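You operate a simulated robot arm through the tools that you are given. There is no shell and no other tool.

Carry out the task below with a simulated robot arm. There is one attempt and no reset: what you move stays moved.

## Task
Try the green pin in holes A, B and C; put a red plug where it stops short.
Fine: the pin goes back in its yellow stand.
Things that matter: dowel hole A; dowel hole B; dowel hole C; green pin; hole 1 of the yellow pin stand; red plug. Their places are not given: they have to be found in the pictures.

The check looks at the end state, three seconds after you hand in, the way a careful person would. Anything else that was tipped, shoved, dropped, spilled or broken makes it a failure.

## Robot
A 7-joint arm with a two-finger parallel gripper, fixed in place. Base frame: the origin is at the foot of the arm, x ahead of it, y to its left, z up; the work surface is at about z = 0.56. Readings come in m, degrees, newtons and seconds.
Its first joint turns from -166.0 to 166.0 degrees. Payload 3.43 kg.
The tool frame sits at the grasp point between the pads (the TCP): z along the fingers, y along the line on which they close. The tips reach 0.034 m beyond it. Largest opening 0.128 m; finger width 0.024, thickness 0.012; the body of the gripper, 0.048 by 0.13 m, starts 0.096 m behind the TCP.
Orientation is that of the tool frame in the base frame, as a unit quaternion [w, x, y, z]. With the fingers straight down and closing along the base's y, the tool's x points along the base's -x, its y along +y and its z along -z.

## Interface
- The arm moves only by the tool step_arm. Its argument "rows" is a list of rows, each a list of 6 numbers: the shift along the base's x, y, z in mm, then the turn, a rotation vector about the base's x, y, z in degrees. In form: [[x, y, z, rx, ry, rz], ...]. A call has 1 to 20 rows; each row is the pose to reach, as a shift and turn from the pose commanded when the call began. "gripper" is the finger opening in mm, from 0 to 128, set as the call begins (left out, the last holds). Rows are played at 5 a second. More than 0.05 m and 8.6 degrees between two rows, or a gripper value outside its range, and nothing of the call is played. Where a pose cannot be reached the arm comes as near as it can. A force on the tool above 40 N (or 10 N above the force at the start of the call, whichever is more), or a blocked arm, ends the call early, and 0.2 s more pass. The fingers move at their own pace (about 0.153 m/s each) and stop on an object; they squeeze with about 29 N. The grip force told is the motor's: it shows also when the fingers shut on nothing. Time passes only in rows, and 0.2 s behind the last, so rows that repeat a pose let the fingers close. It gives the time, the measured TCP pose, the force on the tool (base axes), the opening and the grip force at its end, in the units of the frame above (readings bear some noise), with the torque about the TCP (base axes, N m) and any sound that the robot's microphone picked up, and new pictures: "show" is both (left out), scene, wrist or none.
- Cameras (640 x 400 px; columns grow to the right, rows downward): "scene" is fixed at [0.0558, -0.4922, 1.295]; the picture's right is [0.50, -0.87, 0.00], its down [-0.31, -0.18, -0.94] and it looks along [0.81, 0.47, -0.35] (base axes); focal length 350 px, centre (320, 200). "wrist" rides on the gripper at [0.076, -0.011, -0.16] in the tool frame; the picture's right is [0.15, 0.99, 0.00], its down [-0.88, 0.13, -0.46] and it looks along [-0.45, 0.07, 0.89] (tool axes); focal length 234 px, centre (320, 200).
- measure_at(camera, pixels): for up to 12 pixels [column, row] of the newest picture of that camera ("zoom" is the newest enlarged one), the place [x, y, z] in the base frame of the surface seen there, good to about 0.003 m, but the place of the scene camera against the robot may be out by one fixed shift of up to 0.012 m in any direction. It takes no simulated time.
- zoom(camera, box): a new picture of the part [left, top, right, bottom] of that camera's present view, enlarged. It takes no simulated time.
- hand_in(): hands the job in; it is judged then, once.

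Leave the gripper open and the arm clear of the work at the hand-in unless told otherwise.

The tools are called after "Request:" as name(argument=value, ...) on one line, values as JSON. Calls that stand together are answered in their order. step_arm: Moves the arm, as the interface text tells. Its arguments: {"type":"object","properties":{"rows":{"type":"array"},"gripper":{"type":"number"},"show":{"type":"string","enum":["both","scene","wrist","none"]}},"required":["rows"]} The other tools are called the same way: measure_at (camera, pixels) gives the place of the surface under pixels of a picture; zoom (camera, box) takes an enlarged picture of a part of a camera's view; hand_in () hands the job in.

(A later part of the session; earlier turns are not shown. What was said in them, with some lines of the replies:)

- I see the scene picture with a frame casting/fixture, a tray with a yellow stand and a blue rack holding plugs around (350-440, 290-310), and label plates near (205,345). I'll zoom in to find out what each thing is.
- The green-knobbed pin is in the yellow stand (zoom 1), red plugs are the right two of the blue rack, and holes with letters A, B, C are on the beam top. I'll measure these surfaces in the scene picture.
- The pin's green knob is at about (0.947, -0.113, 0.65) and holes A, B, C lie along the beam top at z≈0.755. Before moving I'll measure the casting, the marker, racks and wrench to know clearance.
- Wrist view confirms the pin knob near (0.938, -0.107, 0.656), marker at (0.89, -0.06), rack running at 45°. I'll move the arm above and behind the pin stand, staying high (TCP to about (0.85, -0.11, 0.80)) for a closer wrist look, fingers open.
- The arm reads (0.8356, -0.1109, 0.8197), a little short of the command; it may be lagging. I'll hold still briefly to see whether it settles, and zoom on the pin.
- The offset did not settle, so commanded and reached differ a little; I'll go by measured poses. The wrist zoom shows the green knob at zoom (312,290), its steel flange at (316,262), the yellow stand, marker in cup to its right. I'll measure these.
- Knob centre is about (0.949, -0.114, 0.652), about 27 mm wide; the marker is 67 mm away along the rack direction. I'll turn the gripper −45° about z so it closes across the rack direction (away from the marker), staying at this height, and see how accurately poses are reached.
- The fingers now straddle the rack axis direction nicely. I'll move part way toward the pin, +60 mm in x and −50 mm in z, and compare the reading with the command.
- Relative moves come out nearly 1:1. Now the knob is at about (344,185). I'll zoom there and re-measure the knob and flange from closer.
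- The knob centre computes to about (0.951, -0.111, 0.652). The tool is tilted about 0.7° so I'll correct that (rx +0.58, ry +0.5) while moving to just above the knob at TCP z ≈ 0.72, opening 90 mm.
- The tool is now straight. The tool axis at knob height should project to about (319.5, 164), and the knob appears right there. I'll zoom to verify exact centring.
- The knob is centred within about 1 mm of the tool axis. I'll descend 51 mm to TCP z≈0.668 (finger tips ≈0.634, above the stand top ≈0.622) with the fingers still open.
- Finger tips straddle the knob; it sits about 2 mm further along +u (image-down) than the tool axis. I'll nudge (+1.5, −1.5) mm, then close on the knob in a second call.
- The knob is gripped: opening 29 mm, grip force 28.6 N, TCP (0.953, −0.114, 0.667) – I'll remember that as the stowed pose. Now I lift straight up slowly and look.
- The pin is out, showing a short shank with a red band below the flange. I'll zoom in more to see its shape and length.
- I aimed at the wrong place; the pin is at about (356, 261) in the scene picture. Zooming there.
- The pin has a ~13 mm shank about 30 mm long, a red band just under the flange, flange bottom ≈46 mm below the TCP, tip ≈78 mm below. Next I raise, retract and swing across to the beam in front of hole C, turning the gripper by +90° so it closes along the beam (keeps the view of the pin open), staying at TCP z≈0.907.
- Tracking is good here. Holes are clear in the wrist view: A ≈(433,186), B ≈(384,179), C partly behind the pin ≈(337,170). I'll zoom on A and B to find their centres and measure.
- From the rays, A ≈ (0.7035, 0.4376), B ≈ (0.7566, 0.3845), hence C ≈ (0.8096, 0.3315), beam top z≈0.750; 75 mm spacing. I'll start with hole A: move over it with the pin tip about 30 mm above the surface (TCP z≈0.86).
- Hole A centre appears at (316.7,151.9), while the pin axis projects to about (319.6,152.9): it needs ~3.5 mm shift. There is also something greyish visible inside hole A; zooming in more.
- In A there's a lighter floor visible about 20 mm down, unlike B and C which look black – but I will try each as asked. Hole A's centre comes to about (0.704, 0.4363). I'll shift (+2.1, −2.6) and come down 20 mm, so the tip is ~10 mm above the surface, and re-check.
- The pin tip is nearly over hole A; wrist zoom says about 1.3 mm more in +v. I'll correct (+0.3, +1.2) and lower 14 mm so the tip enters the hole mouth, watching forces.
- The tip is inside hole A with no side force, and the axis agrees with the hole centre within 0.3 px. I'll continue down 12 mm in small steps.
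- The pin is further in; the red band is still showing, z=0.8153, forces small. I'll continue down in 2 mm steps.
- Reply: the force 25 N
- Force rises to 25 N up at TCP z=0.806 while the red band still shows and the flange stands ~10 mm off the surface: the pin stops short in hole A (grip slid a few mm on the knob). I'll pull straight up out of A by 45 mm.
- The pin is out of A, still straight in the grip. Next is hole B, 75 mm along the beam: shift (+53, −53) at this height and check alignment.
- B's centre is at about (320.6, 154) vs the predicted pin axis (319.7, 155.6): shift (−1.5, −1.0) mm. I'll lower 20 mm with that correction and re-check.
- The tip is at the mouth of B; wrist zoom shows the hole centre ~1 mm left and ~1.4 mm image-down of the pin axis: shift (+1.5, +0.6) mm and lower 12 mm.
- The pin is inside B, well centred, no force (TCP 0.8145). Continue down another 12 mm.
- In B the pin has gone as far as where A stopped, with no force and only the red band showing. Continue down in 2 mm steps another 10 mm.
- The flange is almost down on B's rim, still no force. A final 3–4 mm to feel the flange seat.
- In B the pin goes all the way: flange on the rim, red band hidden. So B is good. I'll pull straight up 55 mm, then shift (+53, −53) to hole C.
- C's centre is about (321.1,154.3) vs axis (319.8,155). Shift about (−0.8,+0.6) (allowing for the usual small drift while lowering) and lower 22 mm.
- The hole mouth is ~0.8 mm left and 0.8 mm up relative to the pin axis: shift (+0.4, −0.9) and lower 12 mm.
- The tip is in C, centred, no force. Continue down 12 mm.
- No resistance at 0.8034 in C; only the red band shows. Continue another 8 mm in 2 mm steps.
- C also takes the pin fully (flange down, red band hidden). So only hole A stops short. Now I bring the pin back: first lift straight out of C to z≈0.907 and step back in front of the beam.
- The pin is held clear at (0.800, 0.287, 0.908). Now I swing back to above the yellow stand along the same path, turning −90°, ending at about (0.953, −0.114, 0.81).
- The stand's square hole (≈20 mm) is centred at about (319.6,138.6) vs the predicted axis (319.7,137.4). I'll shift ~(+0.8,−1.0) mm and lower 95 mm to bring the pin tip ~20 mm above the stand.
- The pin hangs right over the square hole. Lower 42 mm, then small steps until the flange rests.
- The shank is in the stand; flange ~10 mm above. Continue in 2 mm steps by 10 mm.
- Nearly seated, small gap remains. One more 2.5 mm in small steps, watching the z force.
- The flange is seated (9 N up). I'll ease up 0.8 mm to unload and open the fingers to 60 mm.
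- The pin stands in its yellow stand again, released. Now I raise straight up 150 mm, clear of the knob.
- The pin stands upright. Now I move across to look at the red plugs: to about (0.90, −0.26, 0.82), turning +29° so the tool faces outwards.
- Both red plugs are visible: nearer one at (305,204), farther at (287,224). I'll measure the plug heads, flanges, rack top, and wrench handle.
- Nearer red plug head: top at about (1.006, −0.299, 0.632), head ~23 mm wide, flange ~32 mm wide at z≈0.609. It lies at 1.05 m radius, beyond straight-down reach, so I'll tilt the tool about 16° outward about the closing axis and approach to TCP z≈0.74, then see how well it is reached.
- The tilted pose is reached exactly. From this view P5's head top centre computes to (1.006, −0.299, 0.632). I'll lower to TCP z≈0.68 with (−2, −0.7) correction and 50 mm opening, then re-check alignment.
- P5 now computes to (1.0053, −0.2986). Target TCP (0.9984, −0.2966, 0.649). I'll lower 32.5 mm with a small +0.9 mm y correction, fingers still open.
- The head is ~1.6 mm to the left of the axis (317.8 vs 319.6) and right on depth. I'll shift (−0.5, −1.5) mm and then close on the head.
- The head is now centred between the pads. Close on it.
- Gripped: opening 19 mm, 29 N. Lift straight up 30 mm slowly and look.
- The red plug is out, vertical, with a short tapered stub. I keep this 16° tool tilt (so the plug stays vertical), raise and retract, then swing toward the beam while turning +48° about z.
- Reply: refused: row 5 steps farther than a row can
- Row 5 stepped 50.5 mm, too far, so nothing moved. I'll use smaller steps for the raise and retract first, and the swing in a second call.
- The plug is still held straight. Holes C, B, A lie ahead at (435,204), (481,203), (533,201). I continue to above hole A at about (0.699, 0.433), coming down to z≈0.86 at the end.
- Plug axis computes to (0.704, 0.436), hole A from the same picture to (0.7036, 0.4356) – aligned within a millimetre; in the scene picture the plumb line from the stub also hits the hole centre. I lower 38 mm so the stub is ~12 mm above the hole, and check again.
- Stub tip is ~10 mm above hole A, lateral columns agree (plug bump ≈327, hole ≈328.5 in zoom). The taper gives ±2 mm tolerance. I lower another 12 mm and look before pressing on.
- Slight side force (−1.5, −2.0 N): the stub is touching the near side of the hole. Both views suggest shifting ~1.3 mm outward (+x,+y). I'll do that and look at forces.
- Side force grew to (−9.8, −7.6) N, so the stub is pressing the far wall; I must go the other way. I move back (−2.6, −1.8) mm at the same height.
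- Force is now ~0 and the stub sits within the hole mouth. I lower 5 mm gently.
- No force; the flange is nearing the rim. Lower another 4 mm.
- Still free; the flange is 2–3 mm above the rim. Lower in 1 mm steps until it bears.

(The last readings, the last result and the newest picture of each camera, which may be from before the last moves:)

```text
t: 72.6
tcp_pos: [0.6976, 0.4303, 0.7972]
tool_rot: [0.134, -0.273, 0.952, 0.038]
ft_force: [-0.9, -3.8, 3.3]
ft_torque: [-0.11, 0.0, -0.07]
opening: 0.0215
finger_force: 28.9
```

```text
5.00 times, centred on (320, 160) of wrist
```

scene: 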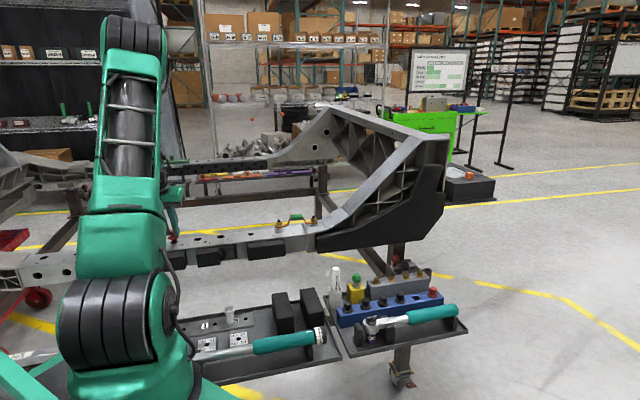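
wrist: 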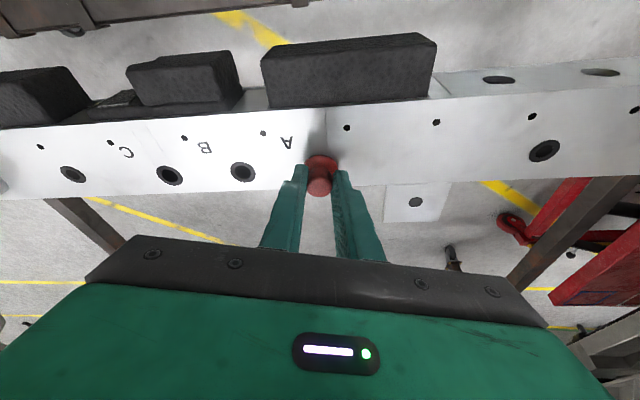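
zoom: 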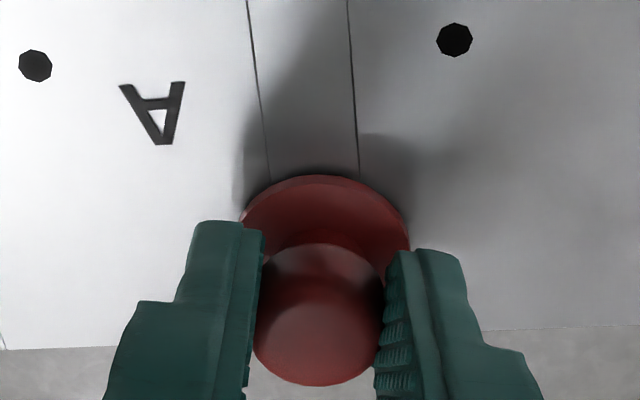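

The flange is down on the rim with no bushing visible (3 N up). I'll press 1 mm more to be sure it's seated, then open.

Request:
step_arm(rows=[[0, 0, -0.7, 0, 0, 0], [0, 0, -1.4, 0, 0, 0], [0, 0, -1.4, 0, 0, 0]], show="none")

Request:
zoom(camera="scene", box=[155, 215, 195, 247])

```text
t: 73.4
tcp_pos: [0.6962, 0.4311, 0.7971]
tool_rot: [0.136, -0.273, 0.951, 0.04]
ft_force: [-9.8, -11.0, 24.9]
ft_torque: [-0.26, 0.15, -0.12]
opening: 0.0211
finger_force: 29.0
```

```text
12.50 times, centred on (175, 231) of scene
```

zoom: 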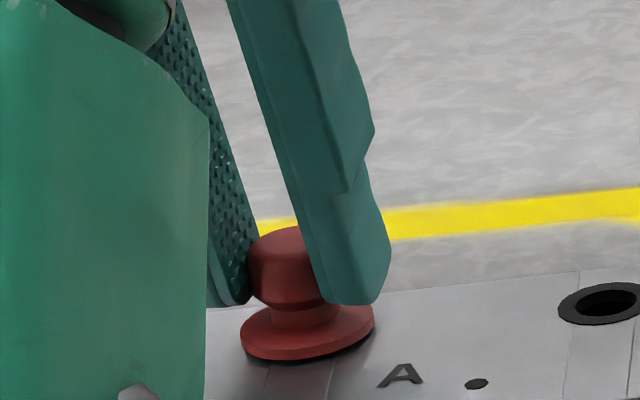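

Firmly seated (25 N). I ease off 1.5 mm to unload, then open the fingers.

Request:
step_arm(rows=[[0, 0, 1.5, 0, 0, 0], [0, 0, 1.5, 0, 0, 0]], show="none")

Request:
step_arm(rows=[[0, 0, 0, 0, 0, 0], [0, 0, 0, 0, 0, 0], [0, 0, 0, 0, 0, 0]], gripper=50, show="both")

Request:
zoom(camera="scene", box=[155, 215, 195, 247])

Request:
zoom(camera="wrist", box=[280, 120, 360, 200])

```text
t: 74.0
tcp_pos: [0.6964, 0.4309, 0.7975]
tool_rot: [0.135, -0.273, 0.952, 0.038]
ft_force: [-3.6, -3.3, 7.2]
ft_torque: [-0.06, 0.01, -0.12]
opening: 0.0212
finger_force: 29.3
```

```text
t: 74.8
tcp_pos: [0.6961, 0.4304, 0.7988]
tool_rot: [0.134, -0.274, 0.952, 0.038]
ft_force: [0.0, 1.7, 0.6]
ft_torque: [0.01, -0.02, -0.03]
opening: 0.0501
finger_force: 0.0
```

scene: 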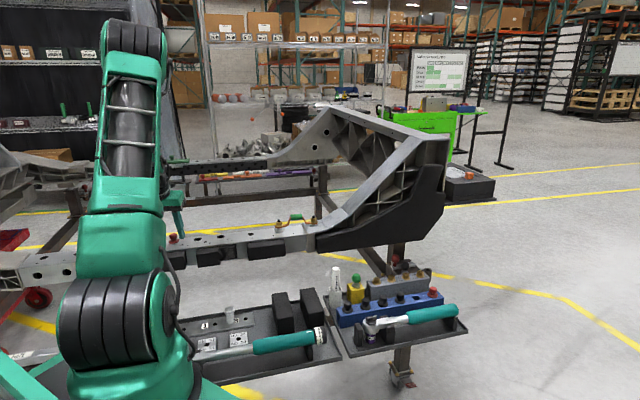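
wrist: 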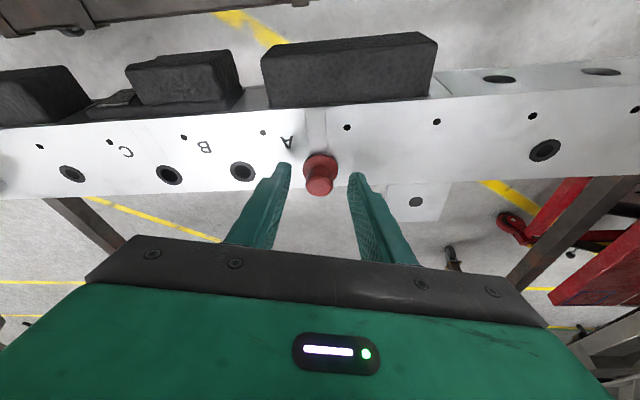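

```text
12.50 times, centred on (175, 231) of scene
```

zoom: 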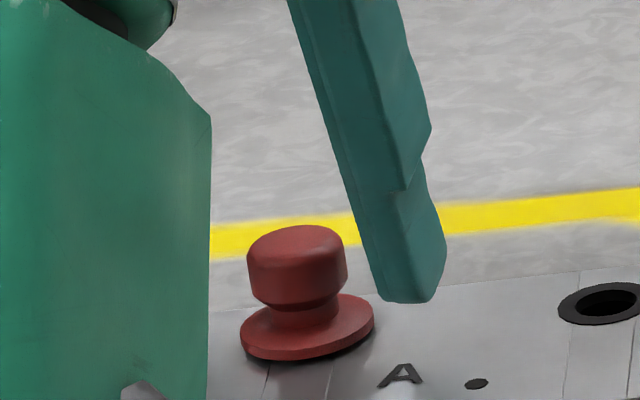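

```text
5.00 times, centred on (320, 160) of wrist
```

zoom: 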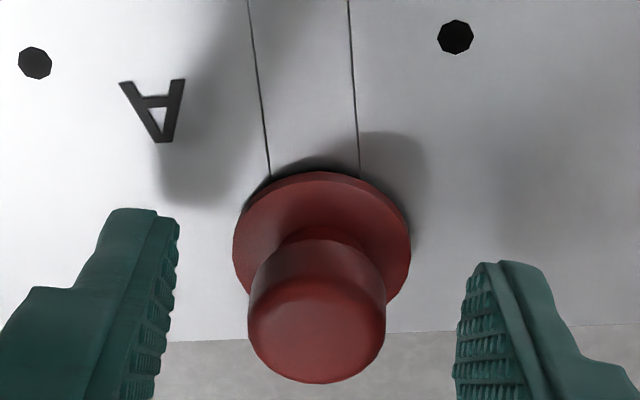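

The red plug sits flush in hole A and is released. I raise straight up, well clear.

Request:
step_arm(rows=[[0, 0, 15, 0, 0, 0], [0, 0, 35, 0, 0, 0], [0, 0, 65, 0, 0, 0], [0, 0, 105, 0, 0, 0], [0, 0, 145, 0, 0, 0], [0, 0, 185, 0, 0, 0], [0, 0, 185, 0, 0, 0]], gripper=60, show="both")

Request:
zoom(camera="scene", box=[155, 215, 195, 247])

Request:
zoom(camera="wrist", box=[280, 70, 380, 170])

Request:
zoom(camera="scene", box=[310, 240, 470, 340])

```text
t: 76.4
tcp_pos: [0.6952, 0.4315, 0.9818]
tool_rot: [0.135, -0.273, 0.952, 0.039]
ft_force: [-0.1, -0.7, -0.5]
ft_torque: [-0.02, -0.01, 0.02]
opening: 0.0601
finger_force: 0.0
```

scene: 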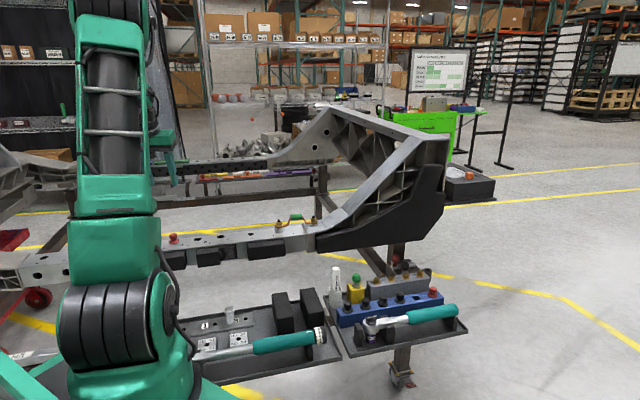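
wrist: 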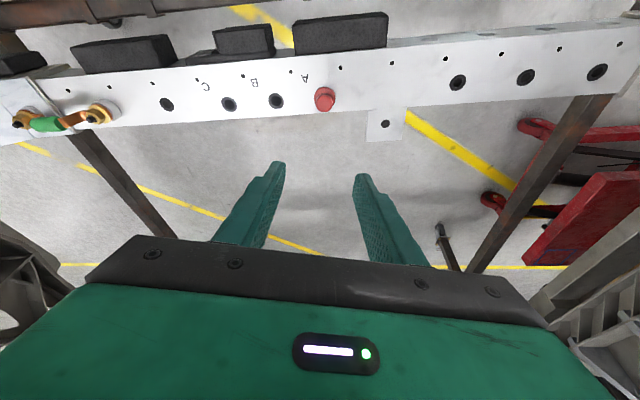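

```text
12.50 times, centred on (175, 231) of scene
```

zoom: 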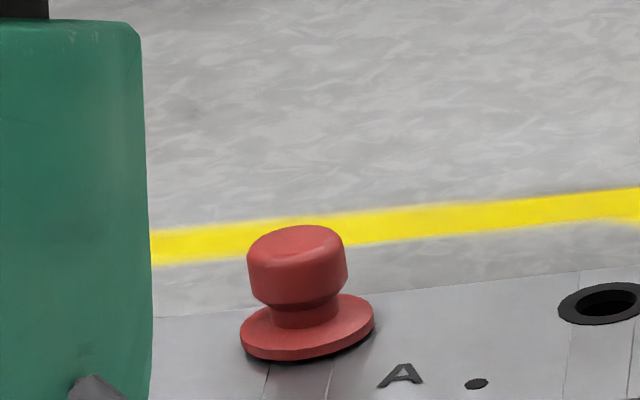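

```text
4.00 times, centred on (330, 120) of wrist
```

zoom: 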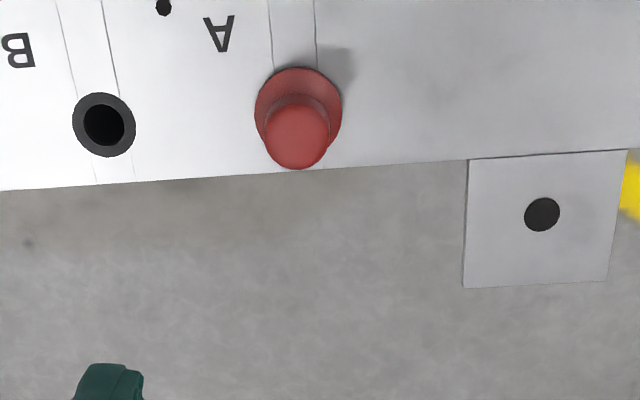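

```text
4.00 times, centred on (390, 290) of scene
```

zoom: 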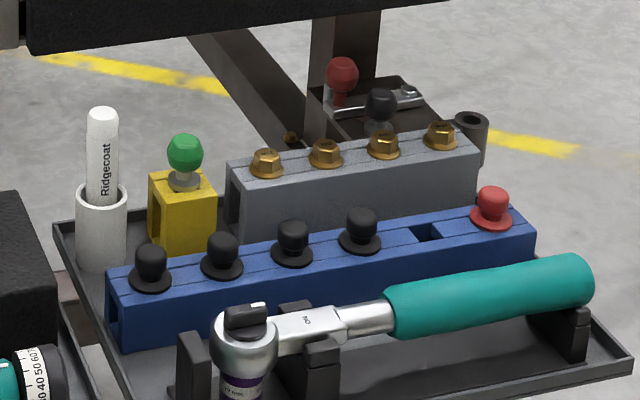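

Everything looks in place: plug in A, pin in its stand. I'll measure the plug's flange vs the beam top to confirm it's seated.

Request:
measure_at(camera="scene", pixels=[[172, 243.5], [176, 242], [166, 241], [179, 240], [174, 234.5], [182, 244], [163, 245]])

Request:
zoom(camera="scene", box=[163, 228, 187, 246])

```text
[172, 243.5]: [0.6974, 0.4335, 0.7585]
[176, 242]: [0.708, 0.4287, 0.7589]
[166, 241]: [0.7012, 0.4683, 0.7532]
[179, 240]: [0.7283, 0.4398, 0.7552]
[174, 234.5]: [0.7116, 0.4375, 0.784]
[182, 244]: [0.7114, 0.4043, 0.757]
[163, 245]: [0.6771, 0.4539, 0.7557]
```

```text
16.00 times, centred on (175, 237) of scene
```

zoom: 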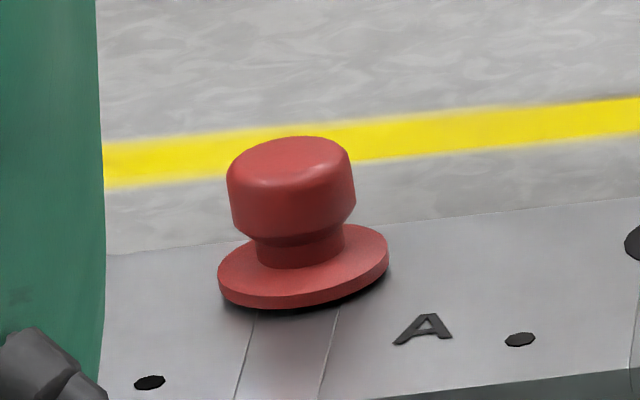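

The flange edge reads z≈0.7587 against beam ≈0.755 and head top 0.784, i.e. seated. I'll double-check levelness from the wrist camera.

Request:
zoom(camera="wrist", box=[306, 80, 346, 120])

Request:
measure_at(camera="wrist", pixels=[[317, 94], [324, 89], [332, 92], [334, 98], [316, 100], [324, 106], [324, 103], [345, 95], [300, 100], [324, 80], [277, 101], [350, 100]])

```text
10.00 times, centred on (326, 100) of wrist
```

zoom: 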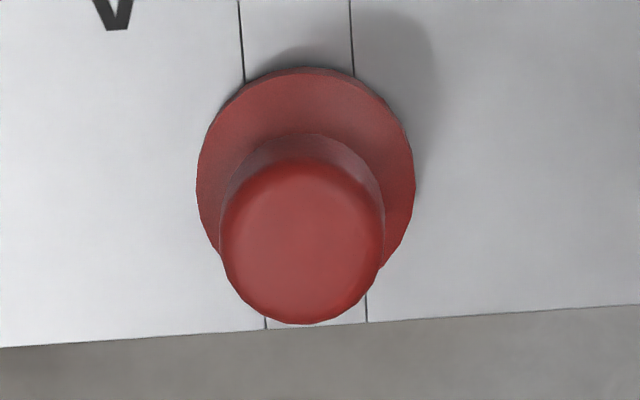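

```text
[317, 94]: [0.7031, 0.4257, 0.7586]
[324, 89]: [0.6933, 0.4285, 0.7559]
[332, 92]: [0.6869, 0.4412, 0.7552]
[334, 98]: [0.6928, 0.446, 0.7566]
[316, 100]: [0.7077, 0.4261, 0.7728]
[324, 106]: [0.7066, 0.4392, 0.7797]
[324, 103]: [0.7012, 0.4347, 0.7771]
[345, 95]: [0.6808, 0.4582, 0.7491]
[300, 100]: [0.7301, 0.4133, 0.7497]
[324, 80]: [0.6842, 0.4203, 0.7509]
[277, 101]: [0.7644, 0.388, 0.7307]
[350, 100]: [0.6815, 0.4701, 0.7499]
```

The flange reads z≈0.756–0.758 all round over beam 0.750, head top 0.778: seated and level. Now I retreat the arm up and back toward its starting area, gripper open.

Request:
step_arm(rows=[[0, 0, 30, 0, 0, 0], [-10, -30, 50, 0, 0, -3], [-20, -65, 65, 0, 0, -6], [-32, -100, 75, 0, 0, -9], [-44, -135, 85, 0, 0, -12], [-56, -170, 95, 0, 0, -16], [-68, -205, 100, 0, 0, -20], [-80, -240, 105, 0, 0, -24], [-92, -275, 108, 0, 0, -28], [-105, -310, 110, 0, 0, -32], [-105, -310, 110, 0, 0, -32], [-105, -310, 110, 0, 0, -32]], gripper=100, show="both")

Request:
zoom(camera="scene", box=[140, 210, 300, 300])

Request:
zoom(camera="scene", box=[310, 240, 470, 340])

```text
t: 79.0
tcp_pos: [0.5913, 0.1202, 1.0936]
tool_rot: [0.14, 0.001, 0.99, 0.0]
ft_force: [0.0, 0.0, -0.7]
ft_torque: [-0.01, 0.03, -0.01]
opening: 0.1
finger_force: 0.1
```

scene: 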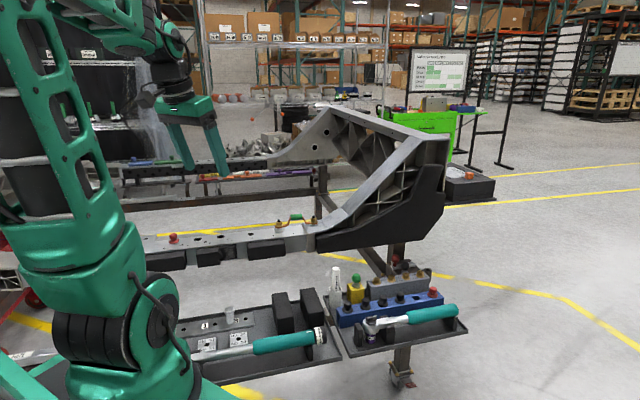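
wrist: 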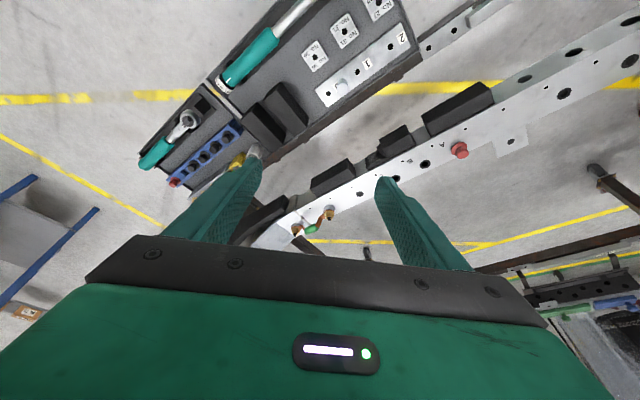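

```text
4.00 times, centred on (220, 255) of scene
```

zoom: 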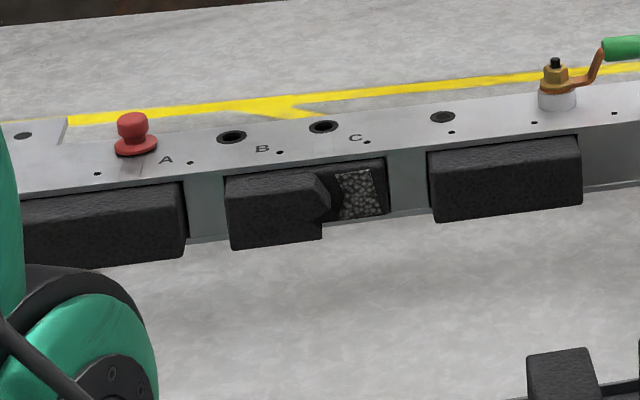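

```text
4.00 times, centred on (390, 290) of scene
```

zoom: 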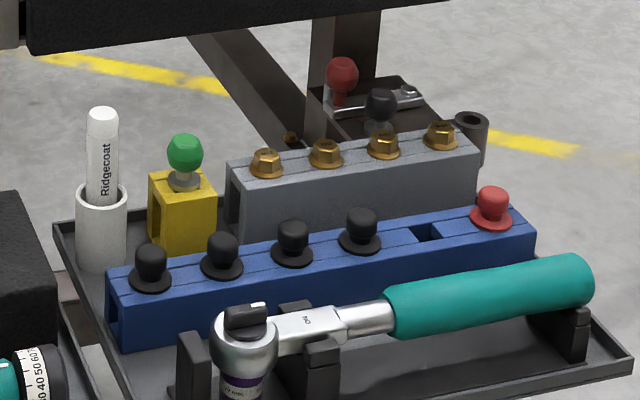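

Final state: the red plug is seated in hole A, the one hole where the pin stopped short. Holes B and C are open, since the pin seated fully in both. The green pin stands in its yellow stand, the other items are where they were, and the open gripper is clear of the work. Handing in.

Request:
hand_in()

```text
The job is handed in.
```

I tried the green pin in all three holes. It stopped short only in hole A, so I put a red plug there.

- **Hole A:** the pin stopped with its flange about 10 mm above the rim and the red band still showing. The red plug now sits level on the rim, pressed home at about 25 N.
- **Holes B and C:** the pin went fully home in both, with no red band showing. I left both open.
- **Green pin:** it is back upright in hole 1 of the yellow stand, with its flange resting on the top.

In the last pictures nothing else had been tipped or moved. The second red plug and all the black ones are still in the blue rack. The gripper is open and the arm is clear of the work. The job is handed in, but I haven't seen the result of the check.
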